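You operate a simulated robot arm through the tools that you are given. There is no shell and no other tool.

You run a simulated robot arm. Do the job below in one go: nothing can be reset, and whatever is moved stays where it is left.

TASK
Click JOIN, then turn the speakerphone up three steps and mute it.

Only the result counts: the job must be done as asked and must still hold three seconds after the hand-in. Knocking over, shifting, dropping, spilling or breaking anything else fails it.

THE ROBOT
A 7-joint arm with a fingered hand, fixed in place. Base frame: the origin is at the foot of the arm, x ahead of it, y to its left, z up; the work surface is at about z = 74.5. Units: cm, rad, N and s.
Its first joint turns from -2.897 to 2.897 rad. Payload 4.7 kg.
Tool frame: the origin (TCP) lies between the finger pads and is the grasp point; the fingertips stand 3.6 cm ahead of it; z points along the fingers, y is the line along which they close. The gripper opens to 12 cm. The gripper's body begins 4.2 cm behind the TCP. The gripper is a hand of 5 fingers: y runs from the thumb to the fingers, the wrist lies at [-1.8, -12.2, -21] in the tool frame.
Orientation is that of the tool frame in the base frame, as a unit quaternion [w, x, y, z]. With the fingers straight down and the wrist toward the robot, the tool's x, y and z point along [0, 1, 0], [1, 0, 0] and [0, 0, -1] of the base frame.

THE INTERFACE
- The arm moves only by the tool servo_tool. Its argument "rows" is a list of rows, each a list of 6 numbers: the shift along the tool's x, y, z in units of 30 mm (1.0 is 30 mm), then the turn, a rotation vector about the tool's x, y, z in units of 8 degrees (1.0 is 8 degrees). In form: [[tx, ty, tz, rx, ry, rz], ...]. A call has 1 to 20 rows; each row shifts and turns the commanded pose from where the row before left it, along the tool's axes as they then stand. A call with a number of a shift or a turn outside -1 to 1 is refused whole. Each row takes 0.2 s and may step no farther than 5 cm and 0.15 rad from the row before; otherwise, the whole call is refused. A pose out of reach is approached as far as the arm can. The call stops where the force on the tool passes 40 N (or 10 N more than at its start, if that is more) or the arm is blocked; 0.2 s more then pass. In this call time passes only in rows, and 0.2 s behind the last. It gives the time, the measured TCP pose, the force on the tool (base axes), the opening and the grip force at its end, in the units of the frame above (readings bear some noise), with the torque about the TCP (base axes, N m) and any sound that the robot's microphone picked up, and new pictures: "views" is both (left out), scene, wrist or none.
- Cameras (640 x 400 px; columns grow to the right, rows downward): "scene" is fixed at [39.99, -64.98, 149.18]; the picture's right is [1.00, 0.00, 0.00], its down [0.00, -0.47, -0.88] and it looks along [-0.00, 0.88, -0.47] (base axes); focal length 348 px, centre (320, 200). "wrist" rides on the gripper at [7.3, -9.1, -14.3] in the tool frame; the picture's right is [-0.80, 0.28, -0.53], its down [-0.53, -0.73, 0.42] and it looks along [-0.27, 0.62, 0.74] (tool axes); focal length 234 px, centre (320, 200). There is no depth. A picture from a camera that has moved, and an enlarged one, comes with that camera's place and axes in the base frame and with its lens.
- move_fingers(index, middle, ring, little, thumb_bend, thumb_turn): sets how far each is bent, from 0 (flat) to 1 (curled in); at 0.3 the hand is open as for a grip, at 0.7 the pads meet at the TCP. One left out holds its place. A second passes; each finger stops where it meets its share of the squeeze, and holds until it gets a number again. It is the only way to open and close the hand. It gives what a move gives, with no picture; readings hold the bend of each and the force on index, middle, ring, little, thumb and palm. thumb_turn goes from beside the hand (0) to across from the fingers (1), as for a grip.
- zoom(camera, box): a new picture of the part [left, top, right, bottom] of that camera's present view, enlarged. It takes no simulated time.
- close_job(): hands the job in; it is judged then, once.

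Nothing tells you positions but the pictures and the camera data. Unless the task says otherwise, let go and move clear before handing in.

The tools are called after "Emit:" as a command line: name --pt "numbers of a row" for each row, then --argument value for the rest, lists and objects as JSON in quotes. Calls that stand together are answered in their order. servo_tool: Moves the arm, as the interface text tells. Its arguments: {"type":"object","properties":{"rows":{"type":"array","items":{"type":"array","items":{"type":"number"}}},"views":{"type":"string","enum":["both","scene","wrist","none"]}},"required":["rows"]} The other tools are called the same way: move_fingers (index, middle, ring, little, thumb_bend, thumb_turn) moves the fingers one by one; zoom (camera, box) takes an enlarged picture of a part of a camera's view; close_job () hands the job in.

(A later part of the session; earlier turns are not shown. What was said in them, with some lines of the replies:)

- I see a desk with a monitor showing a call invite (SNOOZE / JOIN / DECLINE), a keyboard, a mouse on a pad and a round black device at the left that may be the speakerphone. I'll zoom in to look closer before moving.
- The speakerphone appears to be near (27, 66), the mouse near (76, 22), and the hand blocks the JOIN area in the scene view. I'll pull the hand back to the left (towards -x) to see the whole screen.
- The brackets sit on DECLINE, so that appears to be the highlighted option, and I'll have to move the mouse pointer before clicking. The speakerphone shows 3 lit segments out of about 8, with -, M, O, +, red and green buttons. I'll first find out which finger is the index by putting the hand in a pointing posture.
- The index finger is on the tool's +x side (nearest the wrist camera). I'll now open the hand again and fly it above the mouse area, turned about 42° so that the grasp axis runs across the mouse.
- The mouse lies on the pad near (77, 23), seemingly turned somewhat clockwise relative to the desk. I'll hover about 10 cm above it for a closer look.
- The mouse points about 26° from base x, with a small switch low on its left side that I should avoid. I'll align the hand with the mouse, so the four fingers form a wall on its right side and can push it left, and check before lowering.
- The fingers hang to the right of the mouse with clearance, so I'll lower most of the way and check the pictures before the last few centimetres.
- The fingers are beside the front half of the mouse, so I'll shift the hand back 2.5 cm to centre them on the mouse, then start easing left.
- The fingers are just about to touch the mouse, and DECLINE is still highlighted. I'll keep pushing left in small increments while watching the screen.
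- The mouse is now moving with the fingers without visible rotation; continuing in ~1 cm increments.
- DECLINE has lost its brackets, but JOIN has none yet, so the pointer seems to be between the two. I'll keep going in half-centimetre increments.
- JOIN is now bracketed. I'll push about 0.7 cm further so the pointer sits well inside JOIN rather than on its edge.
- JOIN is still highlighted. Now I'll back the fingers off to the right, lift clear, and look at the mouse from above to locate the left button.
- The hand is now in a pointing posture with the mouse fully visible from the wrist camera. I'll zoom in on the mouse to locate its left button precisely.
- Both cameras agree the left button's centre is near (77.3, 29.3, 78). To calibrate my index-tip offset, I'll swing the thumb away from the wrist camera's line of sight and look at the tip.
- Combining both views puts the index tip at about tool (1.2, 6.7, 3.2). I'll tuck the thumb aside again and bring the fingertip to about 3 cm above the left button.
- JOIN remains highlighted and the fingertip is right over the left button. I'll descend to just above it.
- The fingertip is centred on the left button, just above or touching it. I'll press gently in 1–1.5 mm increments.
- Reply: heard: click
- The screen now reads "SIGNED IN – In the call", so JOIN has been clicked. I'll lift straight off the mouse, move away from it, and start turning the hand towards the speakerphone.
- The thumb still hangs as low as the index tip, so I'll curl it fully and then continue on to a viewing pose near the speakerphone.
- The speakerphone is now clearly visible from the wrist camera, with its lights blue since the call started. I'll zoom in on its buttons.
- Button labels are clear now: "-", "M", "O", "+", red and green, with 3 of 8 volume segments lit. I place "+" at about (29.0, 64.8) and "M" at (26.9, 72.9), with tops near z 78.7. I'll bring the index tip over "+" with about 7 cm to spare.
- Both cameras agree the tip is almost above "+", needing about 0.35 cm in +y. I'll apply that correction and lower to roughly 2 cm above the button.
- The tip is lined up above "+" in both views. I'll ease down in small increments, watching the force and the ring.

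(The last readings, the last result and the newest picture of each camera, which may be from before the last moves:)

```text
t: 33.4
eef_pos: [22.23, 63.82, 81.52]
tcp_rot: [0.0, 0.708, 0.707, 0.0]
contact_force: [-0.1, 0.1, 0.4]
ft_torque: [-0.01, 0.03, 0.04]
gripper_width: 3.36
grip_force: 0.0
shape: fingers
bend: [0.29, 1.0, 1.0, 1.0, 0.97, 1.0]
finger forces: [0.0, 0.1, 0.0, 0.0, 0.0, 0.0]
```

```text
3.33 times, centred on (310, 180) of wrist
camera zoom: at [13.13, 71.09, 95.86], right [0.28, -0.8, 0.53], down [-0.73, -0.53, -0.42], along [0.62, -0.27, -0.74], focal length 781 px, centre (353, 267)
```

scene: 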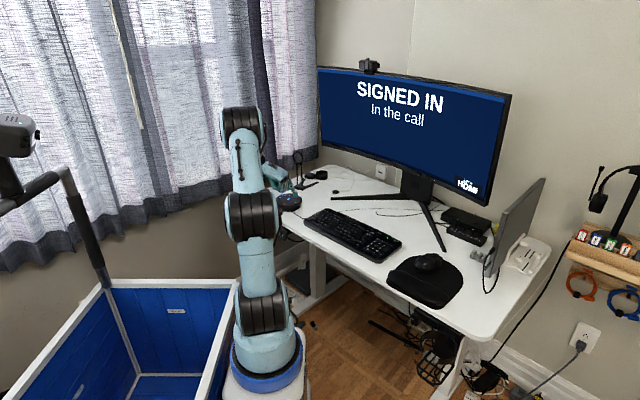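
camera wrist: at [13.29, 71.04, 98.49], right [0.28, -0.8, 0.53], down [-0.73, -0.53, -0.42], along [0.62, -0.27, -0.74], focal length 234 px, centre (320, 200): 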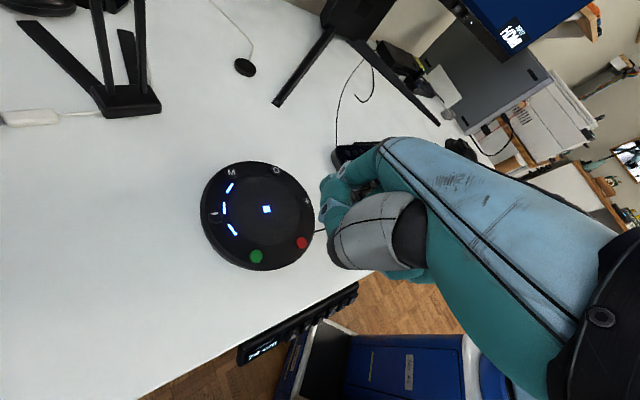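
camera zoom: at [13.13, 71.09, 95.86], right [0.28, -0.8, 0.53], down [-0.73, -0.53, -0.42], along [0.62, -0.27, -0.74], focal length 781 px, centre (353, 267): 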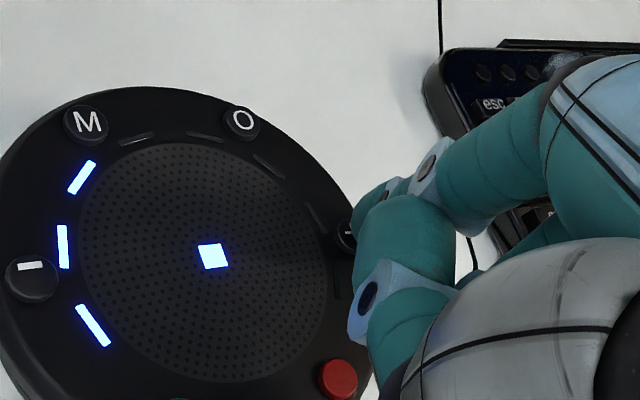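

Emit:
servo_tool --pt "0 0 0.05 0 0 0" --views "none"

Emit:
zoom --camera "wrist" --box '[240, 120, 380, 240]'

Emit:
zoom --camera "scene" --box '[275, 185, 305, 210]'

```text
t: 33.8
eef_pos: [22.11, 63.76, 81.38]
tcp_rot: [-0.001, 0.707, 0.707, 0.0]
contact_force: [-0.3, -0.8, 0.1]
ft_torque: [0.02, -0.02, -0.04]
gripper_width: 3.37
grip_force: 0.4
shape: fingers
bend: [0.29, 1.0, 1.0, 1.0, 0.97, 1.0]
finger forces: [0.5, 0.0, 0.0, 0.0, 0.0, 0.0]
```

```text
3.33 times, centred on (310, 180) of wrist
camera zoom: at [13.14, 71.12, 95.71], right [0.28, -0.8, 0.53], down [-0.73, -0.53, -0.42], along [0.62, -0.27, -0.74], focal length 781 px, centre (353, 267)
```

zoom: 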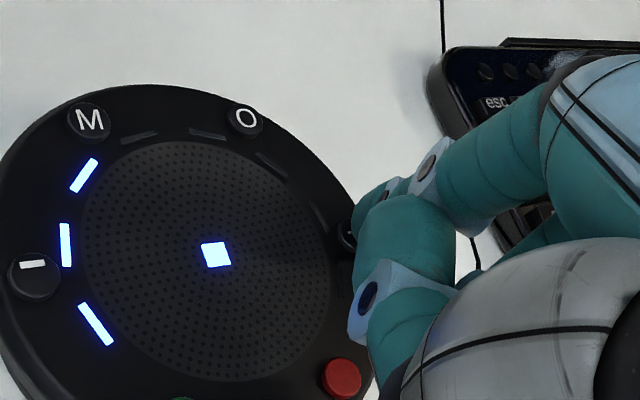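

```text
16.00 times, centred on (290, 198) of scene
camera zoom: at [39.99, -64.98, 149.18], right [1.0, 0.0, 0.0], down [0.0, -0.47, -0.88], along [0.0, 0.88, -0.47], focal length 5569 px, centre (800, 240)
```

zoom: 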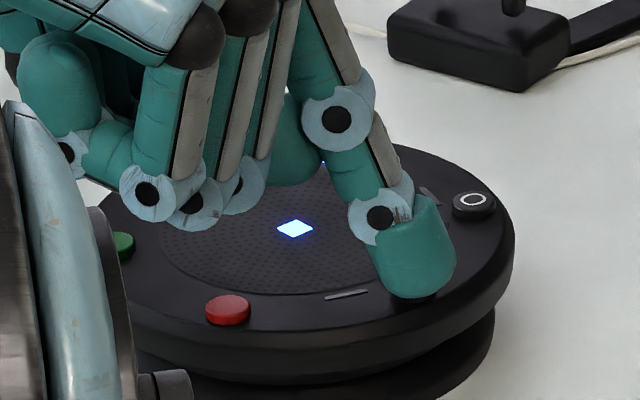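

The index finger now feels 0.5 N, so it is touching the button. Pressing a bit more.

Emit:
servo_tool --pt "0 0 0.04 0 0 0" --views "none"

Emit:
zoom --camera "wrist" --box '[240, 120, 380, 240]'

```text
t: 34.2
eef_pos: [22.21, 63.65, 81.19]
tcp_rot: [0.001, 0.707, 0.708, 0.0]
contact_force: [-0.8, 0.5, 0.7]
ft_torque: [0.02, -0.04, 0.06]
gripper_width: 3.38
grip_force: 0.4
shape: fingers
bend: [0.29, 1.0, 1.0, 1.0, 0.97, 1.0]
finger forces: [1.0, 0.0, 0.1, 0.0, 0.0, 0.0]
heard: click
```

```text
3.33 times, centred on (310, 180) of wrist
camera zoom: at [13.16, 71.08, 95.59], right [0.28, -0.8, 0.53], down [-0.73, -0.53, -0.42], along [0.62, -0.27, -0.74], focal length 781 px, centre (353, 267)
```

zoom: 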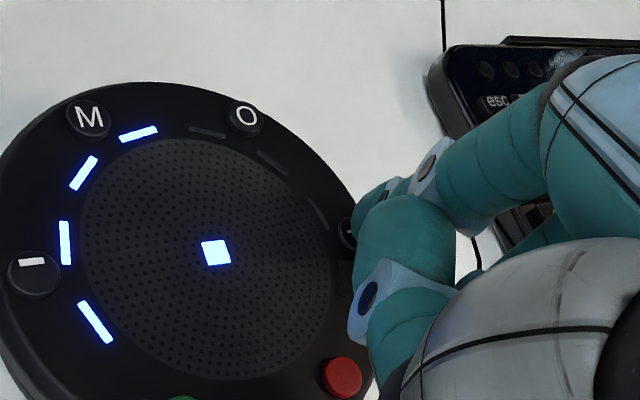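

One click heard and the ring shows 4 segments. I'll release promptly and verify before pressing again.

Emit:
servo_tool --pt "0 0 -0.15 0 0 0" --views "none"

Emit:
zoom --camera "wrist" --box '[220, 120, 380, 260]'

```text
t: 34.6
eef_pos: [22.28, 63.83, 81.73]
tcp_rot: [0.0, 0.707, 0.707, 0.0]
contact_force: [0.5, 0.3, 0.4]
ft_torque: [0.03, 0.0, 0.01]
gripper_width: 3.34
grip_force: 0.1
shape: fingers
bend: [0.29, 1.0, 1.0, 1.0, 0.97, 1.0]
finger forces: [0.0, 0.1, 0.0, 0.0, 0.0, 0.0]
```

```text
2.86 times, centred on (300, 190) of wrist
camera zoom: at [13.19, 71.12, 96.03], right [0.28, -0.8, 0.53], down [-0.73, -0.53, -0.42], along [0.62, -0.27, -0.74], focal length 669 px, centre (377, 229)
```

zoom: 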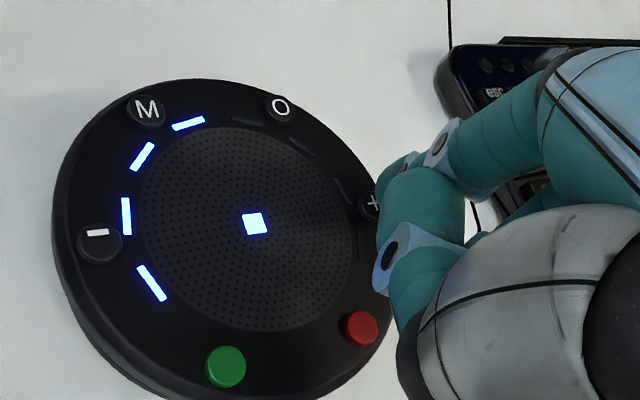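

Four segments lit, released. Now the second press, to the same depth.

Emit:
servo_tool --pt "0 0 0.11 0 0 0" --pt "0 0 0.04 0 0 0" --views "none"

Emit:
zoom --camera "wrist" --box '[220, 120, 380, 260]'

```text
t: 35.2
eef_pos: [22.16, 63.94, 81.28]
tcp_rot: [0.0, 0.707, 0.707, 0.0]
contact_force: [0.3, 0.8, 1.0]
ft_torque: [0.02, -0.06, 0.01]
gripper_width: 3.37
grip_force: 0.2
shape: fingers
bend: [0.29, 1.0, 1.0, 1.0, 0.97, 1.0]
finger forces: [0.9, 0.0, 0.0, 0.0, 0.0, 0.0]
heard: click
```

```text
2.86 times, centred on (300, 190) of wrist
camera zoom: at [13.15, 71.07, 95.59], right [0.28, -0.8, 0.53], down [-0.73, -0.53, -0.42], along [0.62, -0.27, -0.74], focal length 669 px, centre (377, 229)
```

zoom: 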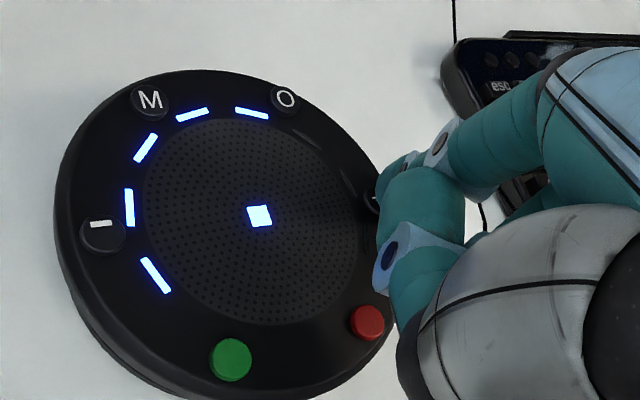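

Second click heard; five segments lit. Releasing.

Emit:
servo_tool --pt "0 0 -0.15 0 0 0" --views "none"

Emit:
zoom --camera "wrist" --box '[220, 120, 380, 260]'

```text
t: 35.6
eef_pos: [22.27, 63.77, 81.69]
tcp_rot: [0.0, 0.707, 0.707, 0.0]
contact_force: [-0.5, -1.0, -0.2]
ft_torque: [0.01, 0.0, -0.04]
gripper_width: 3.38
grip_force: 0.0
shape: fingers
bend: [0.29, 1.0, 1.0, 1.0, 0.97, 1.0]
finger forces: [0.0, 0.0, 0.0, 0.0, 0.0, 0.0]
```

```text
2.86 times, centred on (300, 190) of wrist
camera zoom: at [13.19, 71.1, 96.06], right [0.28, -0.8, 0.53], down [-0.73, -0.53, -0.42], along [0.62, -0.27, -0.74], focal length 669 px, centre (377, 229)
```

zoom: 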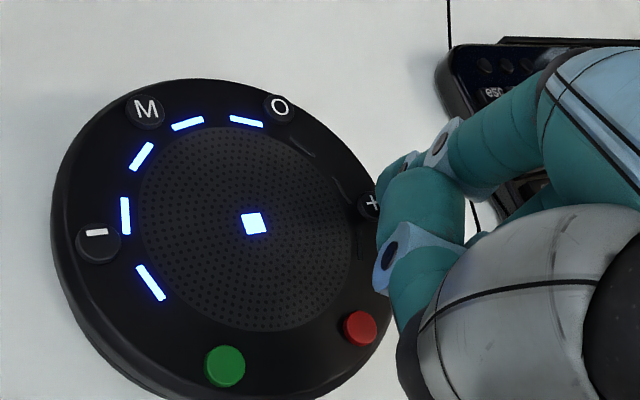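

Five segments are lit with the button released, so here is the third press.

Emit:
servo_tool --pt "0 0 0.11 0 0 0" --pt "0 0 0.04 0 0 0" --views "none"

Emit:
zoom --camera "wrist" --box '[220, 120, 380, 260]'

```text
t: 36.2
eef_pos: [22.15, 63.77, 81.34]
tcp_rot: [0.0, 0.707, 0.707, 0.0]
contact_force: [0.0, 0.6, 1.1]
ft_torque: [0.0, 0.0, 0.02]
gripper_width: 3.35
grip_force: 0.2
shape: fingers
bend: [0.29, 1.0, 1.0, 1.0, 0.97, 1.0]
finger forces: [0.5, 0.0, 0.0, 0.1, 0.0, 0.0]
```

```text
2.86 times, centred on (300, 190) of wrist
camera zoom: at [13.18, 71.1, 95.68], right [0.28, -0.8, 0.53], down [-0.73, -0.53, -0.42], along [0.62, -0.27, -0.74], focal length 669 px, centre (377, 229)
```

zoom: 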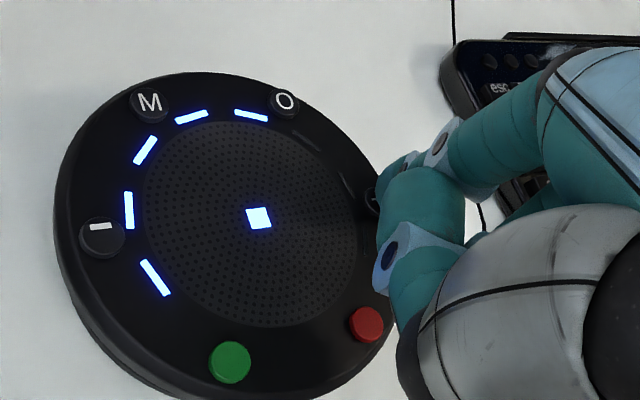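

No click this time (0.5 N, still five segments), so I'll press about 1 mm further.

Emit:
servo_tool --pt "0 0 0.03 0 0 0" --views "none"

Emit:
zoom --camera "wrist" --box '[220, 120, 380, 260]'

```text
t: 36.6
eef_pos: [22.41, 63.7, 81.31]
tcp_rot: [0.0, 0.707, 0.707, -0.001]
contact_force: [-0.1, 0.7, 1.2]
ft_torque: [0.02, -0.05, 0.0]
gripper_width: 3.35
grip_force: 0.5
shape: fingers
bend: [0.29, 1.0, 1.0, 1.0, 0.97, 1.0]
finger forces: [1.0, 0.0, 0.0, 0.0, 0.0, 0.0]
heard: click
```

```text
2.86 times, centred on (300, 190) of wrist
camera zoom: at [13.17, 71.07, 95.58], right [0.28, -0.8, 0.53], down [-0.73, -0.53, -0.42], along [0.62, -0.27, -0.74], focal length 669 px, centre (377, 229)
```

zoom: 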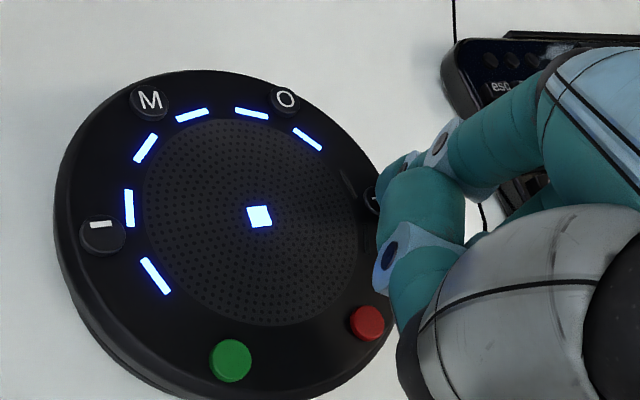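

The third click registered: six segments lit (three up to six). I'll lift straight off "+", turn the hand 30° so the wrist stays away from the curtain, and move the tip over "M".

Emit:
servo_tool --pt "0 0 -0.4 0 0 0" --pt "0 0 -0.9 0 0 0" --pt "0 0 0 0 0 -1" --pt "0 0 0 0 0 -1" --pt "0 0 0 0 0 -1" --pt "0 0 0 0 0 -0.75" --pt "0.765 0.345 0 0 0 0" --pt "0.765 0.345 0 0 0 0" --views "both"

Emit:
zoom --camera "wrist" --box '[200, 120, 380, 300]'

Emit:
zoom --camera "scene" --box '[265, 165, 315, 215]'

```text
t: 38.4
eef_pos: [21.52, 68.81, 85.17]
tcp_rot: [0.0, 0.499, 0.866, -0.001]
contact_force: [-0.2, -0.2, 0.7]
ft_torque: [-0.05, -0.03, 0.03]
gripper_width: 3.38
grip_force: 0.1
shape: fingers
bend: [0.29, 1.0, 1.0, 1.0, 0.97, 1.0]
finger forces: [0.0, 0.1, 0.1, 0.1, 0.0, 0.1]
camera wrist: at [10.17, 70.56, 99.48], right [0.64, -0.56, 0.53], down [-0.37, -0.83, -0.42], along [0.67, 0.08, -0.74], focal length 234 px, centre (320, 200)
```

scene: 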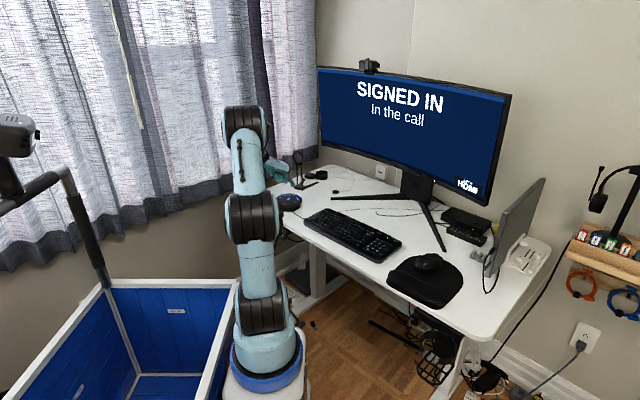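
wrist: 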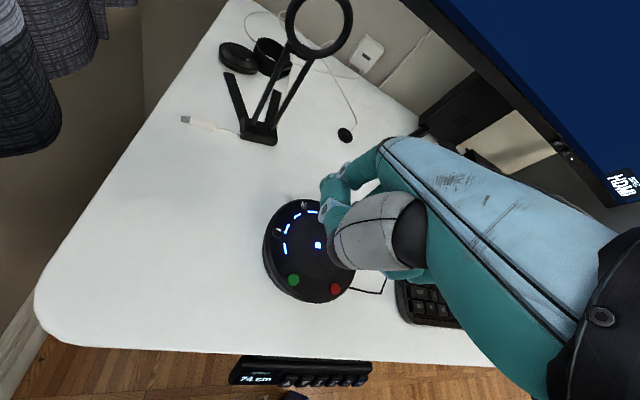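

```text
2.22 times, centred on (290, 210) of wrist
camera zoom: at [10.17, 70.56, 99.48], right [0.64, -0.56, 0.53], down [-0.37, -0.83, -0.42], along [0.67, 0.08, -0.74], focal length 520 px, centre (387, 178)
```

zoom: 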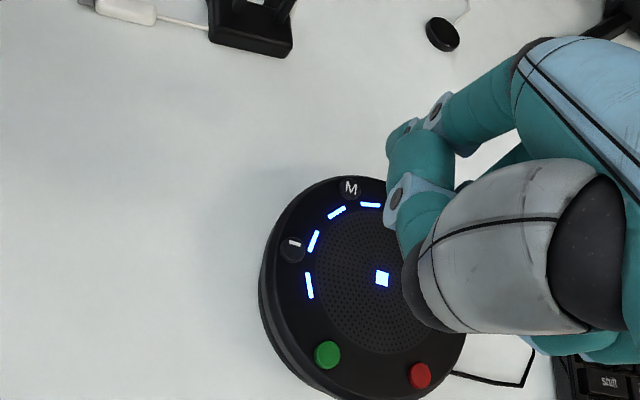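

```text
8.00 times, centred on (290, 190) of scene
camera zoom: at [39.99, -64.98, 149.18], right [1.0, 0.0, 0.0], down [0.0, -0.47, -0.88], along [0.0, 0.88, -0.47], focal length 2784 px, centre (560, 280)
```

zoom: 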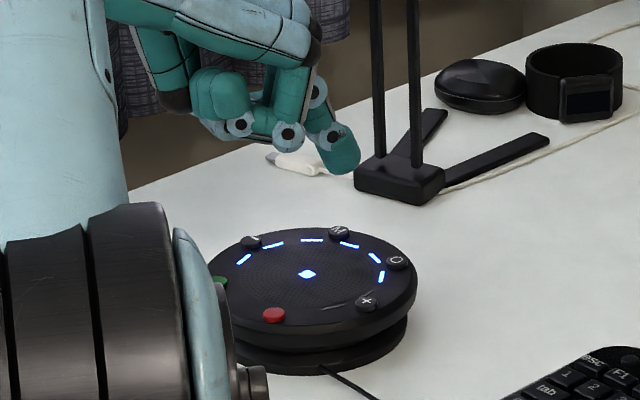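

By comparing where "M" appears in the wrist view with where "+" appeared, the tip is aligned within about 2 mm. Six segments remain lit. Descending to just above "M".

Emit:
servo_tool --pt "0 0 0.4 0 0 0" --pt "0 0 0.4 0 0 0" --pt "0 0 0.3 0 0 0" --views "none"

Emit:
zoom --camera "wrist" --box '[240, 120, 380, 240]'

Emit:
zoom --camera "scene" --box '[275, 180, 305, 210]'

```text
t: 39.2
eef_pos: [21.78, 68.75, 81.9]
tcp_rot: [0.0, 0.499, 0.866, 0.0]
contact_force: [0.0, 0.8, 1.2]
ft_torque: [-0.01, -0.04, -0.01]
gripper_width: 3.35
grip_force: 0.0
shape: fingers
bend: [0.29, 1.0, 1.0, 1.0, 0.97, 1.0]
finger forces: [0.1, 0.0, 0.1, 0.0, 0.0, 0.1]
```

```text
3.33 times, centred on (310, 180) of wrist
camera zoom: at [10.23, 70.56, 96.1], right [0.64, -0.56, 0.53], down [-0.37, -0.83, -0.42], along [0.67, 0.08, -0.74], focal length 781 px, centre (353, 267)
```

zoom: 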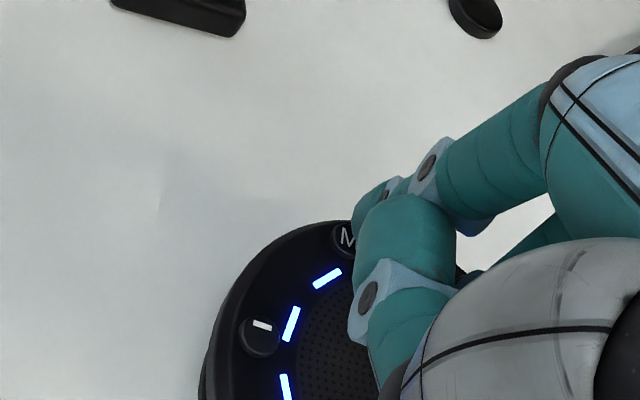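

```text
13.33 times, centred on (290, 195) of scene
camera zoom: at [39.99, -64.98, 149.18], right [1.0, 0.0, 0.0], down [0.0, -0.47, -0.88], along [0.0, 0.88, -0.47], focal length 4641 px, centre (720, 267)
```

zoom: 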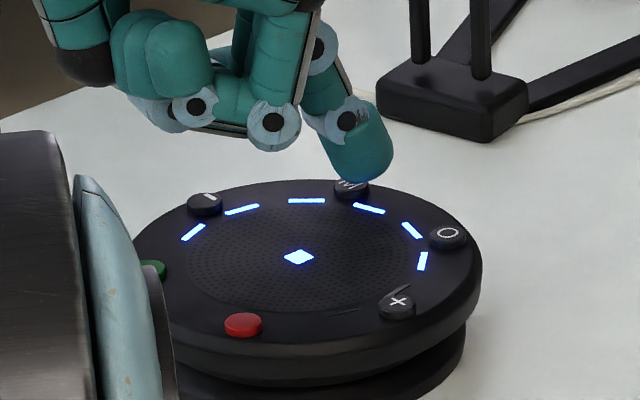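

Alignment matches the "+" approach exactly. Pressing down slowly.

Emit:
servo_tool --pt "0 0 0.12 0 0 0" --pt "0 0 0.05 0 0 0" --views "none"

Emit:
zoom --camera "scene" --box '[275, 180, 305, 210]'

```text
t: 39.8
eef_pos: [21.73, 68.79, 81.28]
tcp_rot: [0.0, 0.499, 0.866, 0.0]
contact_force: [0.0, -0.2, 0.4]
ft_torque: [0.03, -0.02, -0.01]
gripper_width: 3.37
grip_force: 0.3
shape: fingers
bend: [0.29, 1.0, 1.0, 1.0, 0.97, 1.0]
finger forces: [0.7, 0.1, 0.0, 0.1, 0.0, 0.0]
heard: click
```

```text
13.33 times, centred on (290, 195) of scene
camera zoom: at [39.99, -64.98, 149.18], right [1.0, 0.0, 0.0], down [0.0, -0.47, -0.88], along [0.0, 0.88, -0.47], focal length 4641 px, centre (720, 267)
```

zoom: 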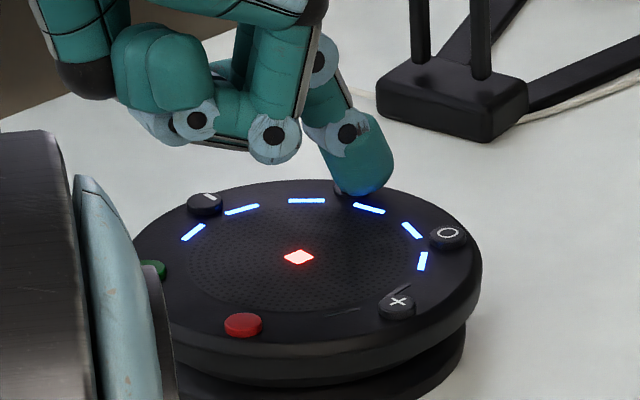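

The centre light turned red (muted) and six segments are lit. I'll lift straight up and move clear, then check the final state.

Emit:
servo_tool --pt "0 0 -0.3 0 0 0" --pt "0 0 -1 0 0 0" --pt "0 0 -1 0 0 0" --pt "0 0 -1 0 0 0" --pt "0 0 -1 0 0 0" --pt "0 0 -1 0 0 0" --pt "0 -0.5 -0.5 0 0 0" --pt "0 -0.5 -0.5 0 0 0" --views "both"

Emit:
zoom --camera "scene" --box '[265, 175, 315, 215]'

Emit:
zoom --camera "scene" --box '[310, 50, 560, 310]'

```text
t: 41.6
eef_pos: [19.08, 67.34, 100.33]
tcp_rot: [0.0, 0.5, 0.866, 0.001]
contact_force: [-0.1, -0.7, -0.7]
ft_torque: [0.03, 0.0, -0.03]
gripper_width: 3.39
grip_force: 0.2
shape: fingers
bend: [0.29, 1.0, 1.0, 1.0, 0.97, 1.0]
finger forces: [0.1, 0.1, 0.0, 0.0, 0.0, 0.1]
camera wrist: at [7.62, 69.12, 114.63], right [0.64, -0.56, 0.53], down [-0.37, -0.83, -0.42], along [0.67, 0.08, -0.74], focal length 234 px, centre (320, 200)
```

scene: 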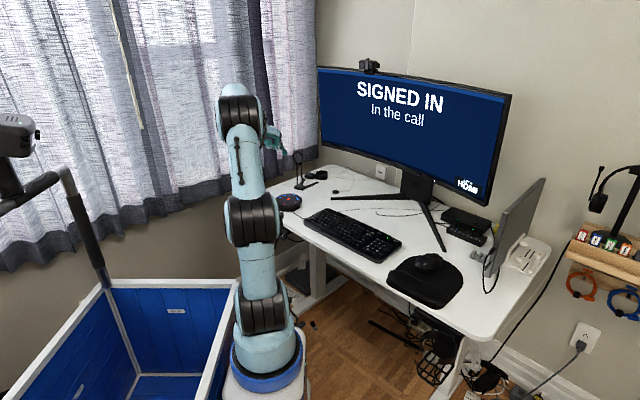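
wrist: 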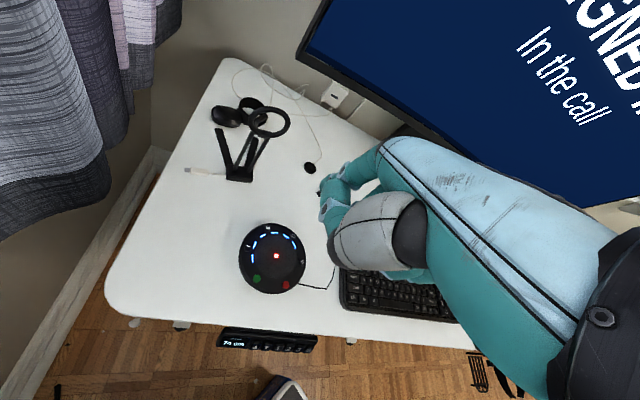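

```text
10.00 times, centred on (290, 195) of scene
camera zoom: at [39.99, -64.98, 149.18], right [1.0, 0.0, 0.0], down [0.0, -0.47, -0.88], along [0.0, 0.88, -0.47], focal length 3480 px, centre (620, 250)
```

zoom: 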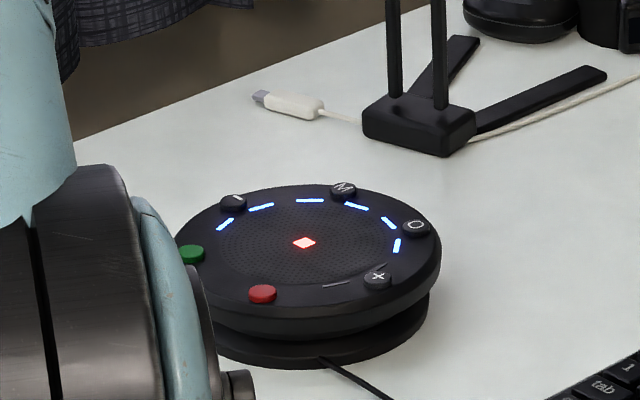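

```text
1.54 times, centred on (435, 180) of scene
camera zoom: at [39.99, -64.98, 149.18], right [1.0, 0.0, 0.0], down [0.0, -0.47, -0.88], along [0.0, 0.88, -0.47], focal length 536 px, centre (143, 231)
```

zoom: 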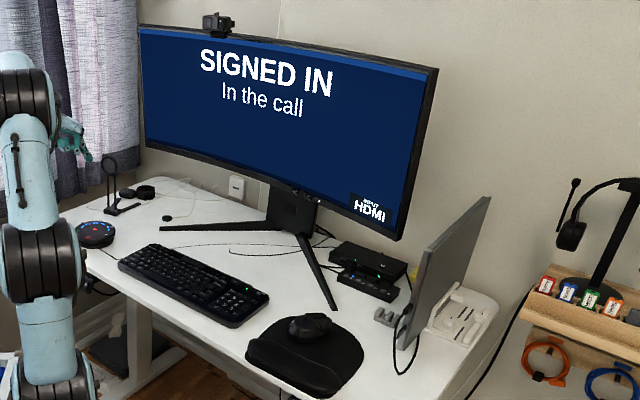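

The screen reads "SIGNED IN – In the call", the speakerphone shows six lit segments (three more than before), and its centre light is red for mute. Nothing else on the desk looks disturbed and the hand is clear, so I'm handing in the job.

Emit:
close_job

```text
The job is handed in.
```

I clicked JOIN, turned the speakerphone up three steps and muted it; the job is handed in.

- **Call:** the highlight started on DECLINE, so I slid the mouse about 3 cm to its left until JOIN was selected, then pressed the left button. The screen now reads "SIGNED IN – In the call".
- **Volume:** three presses of "+" took the speakerphone from three lit segments to six.
- **Mute:** I pressed "M" once. The centre light turned red, which I take to mean muted.

The hand was lifted clear before I handed in. Apart from the mouse, nothing on the desk looked moved in the last pictures.
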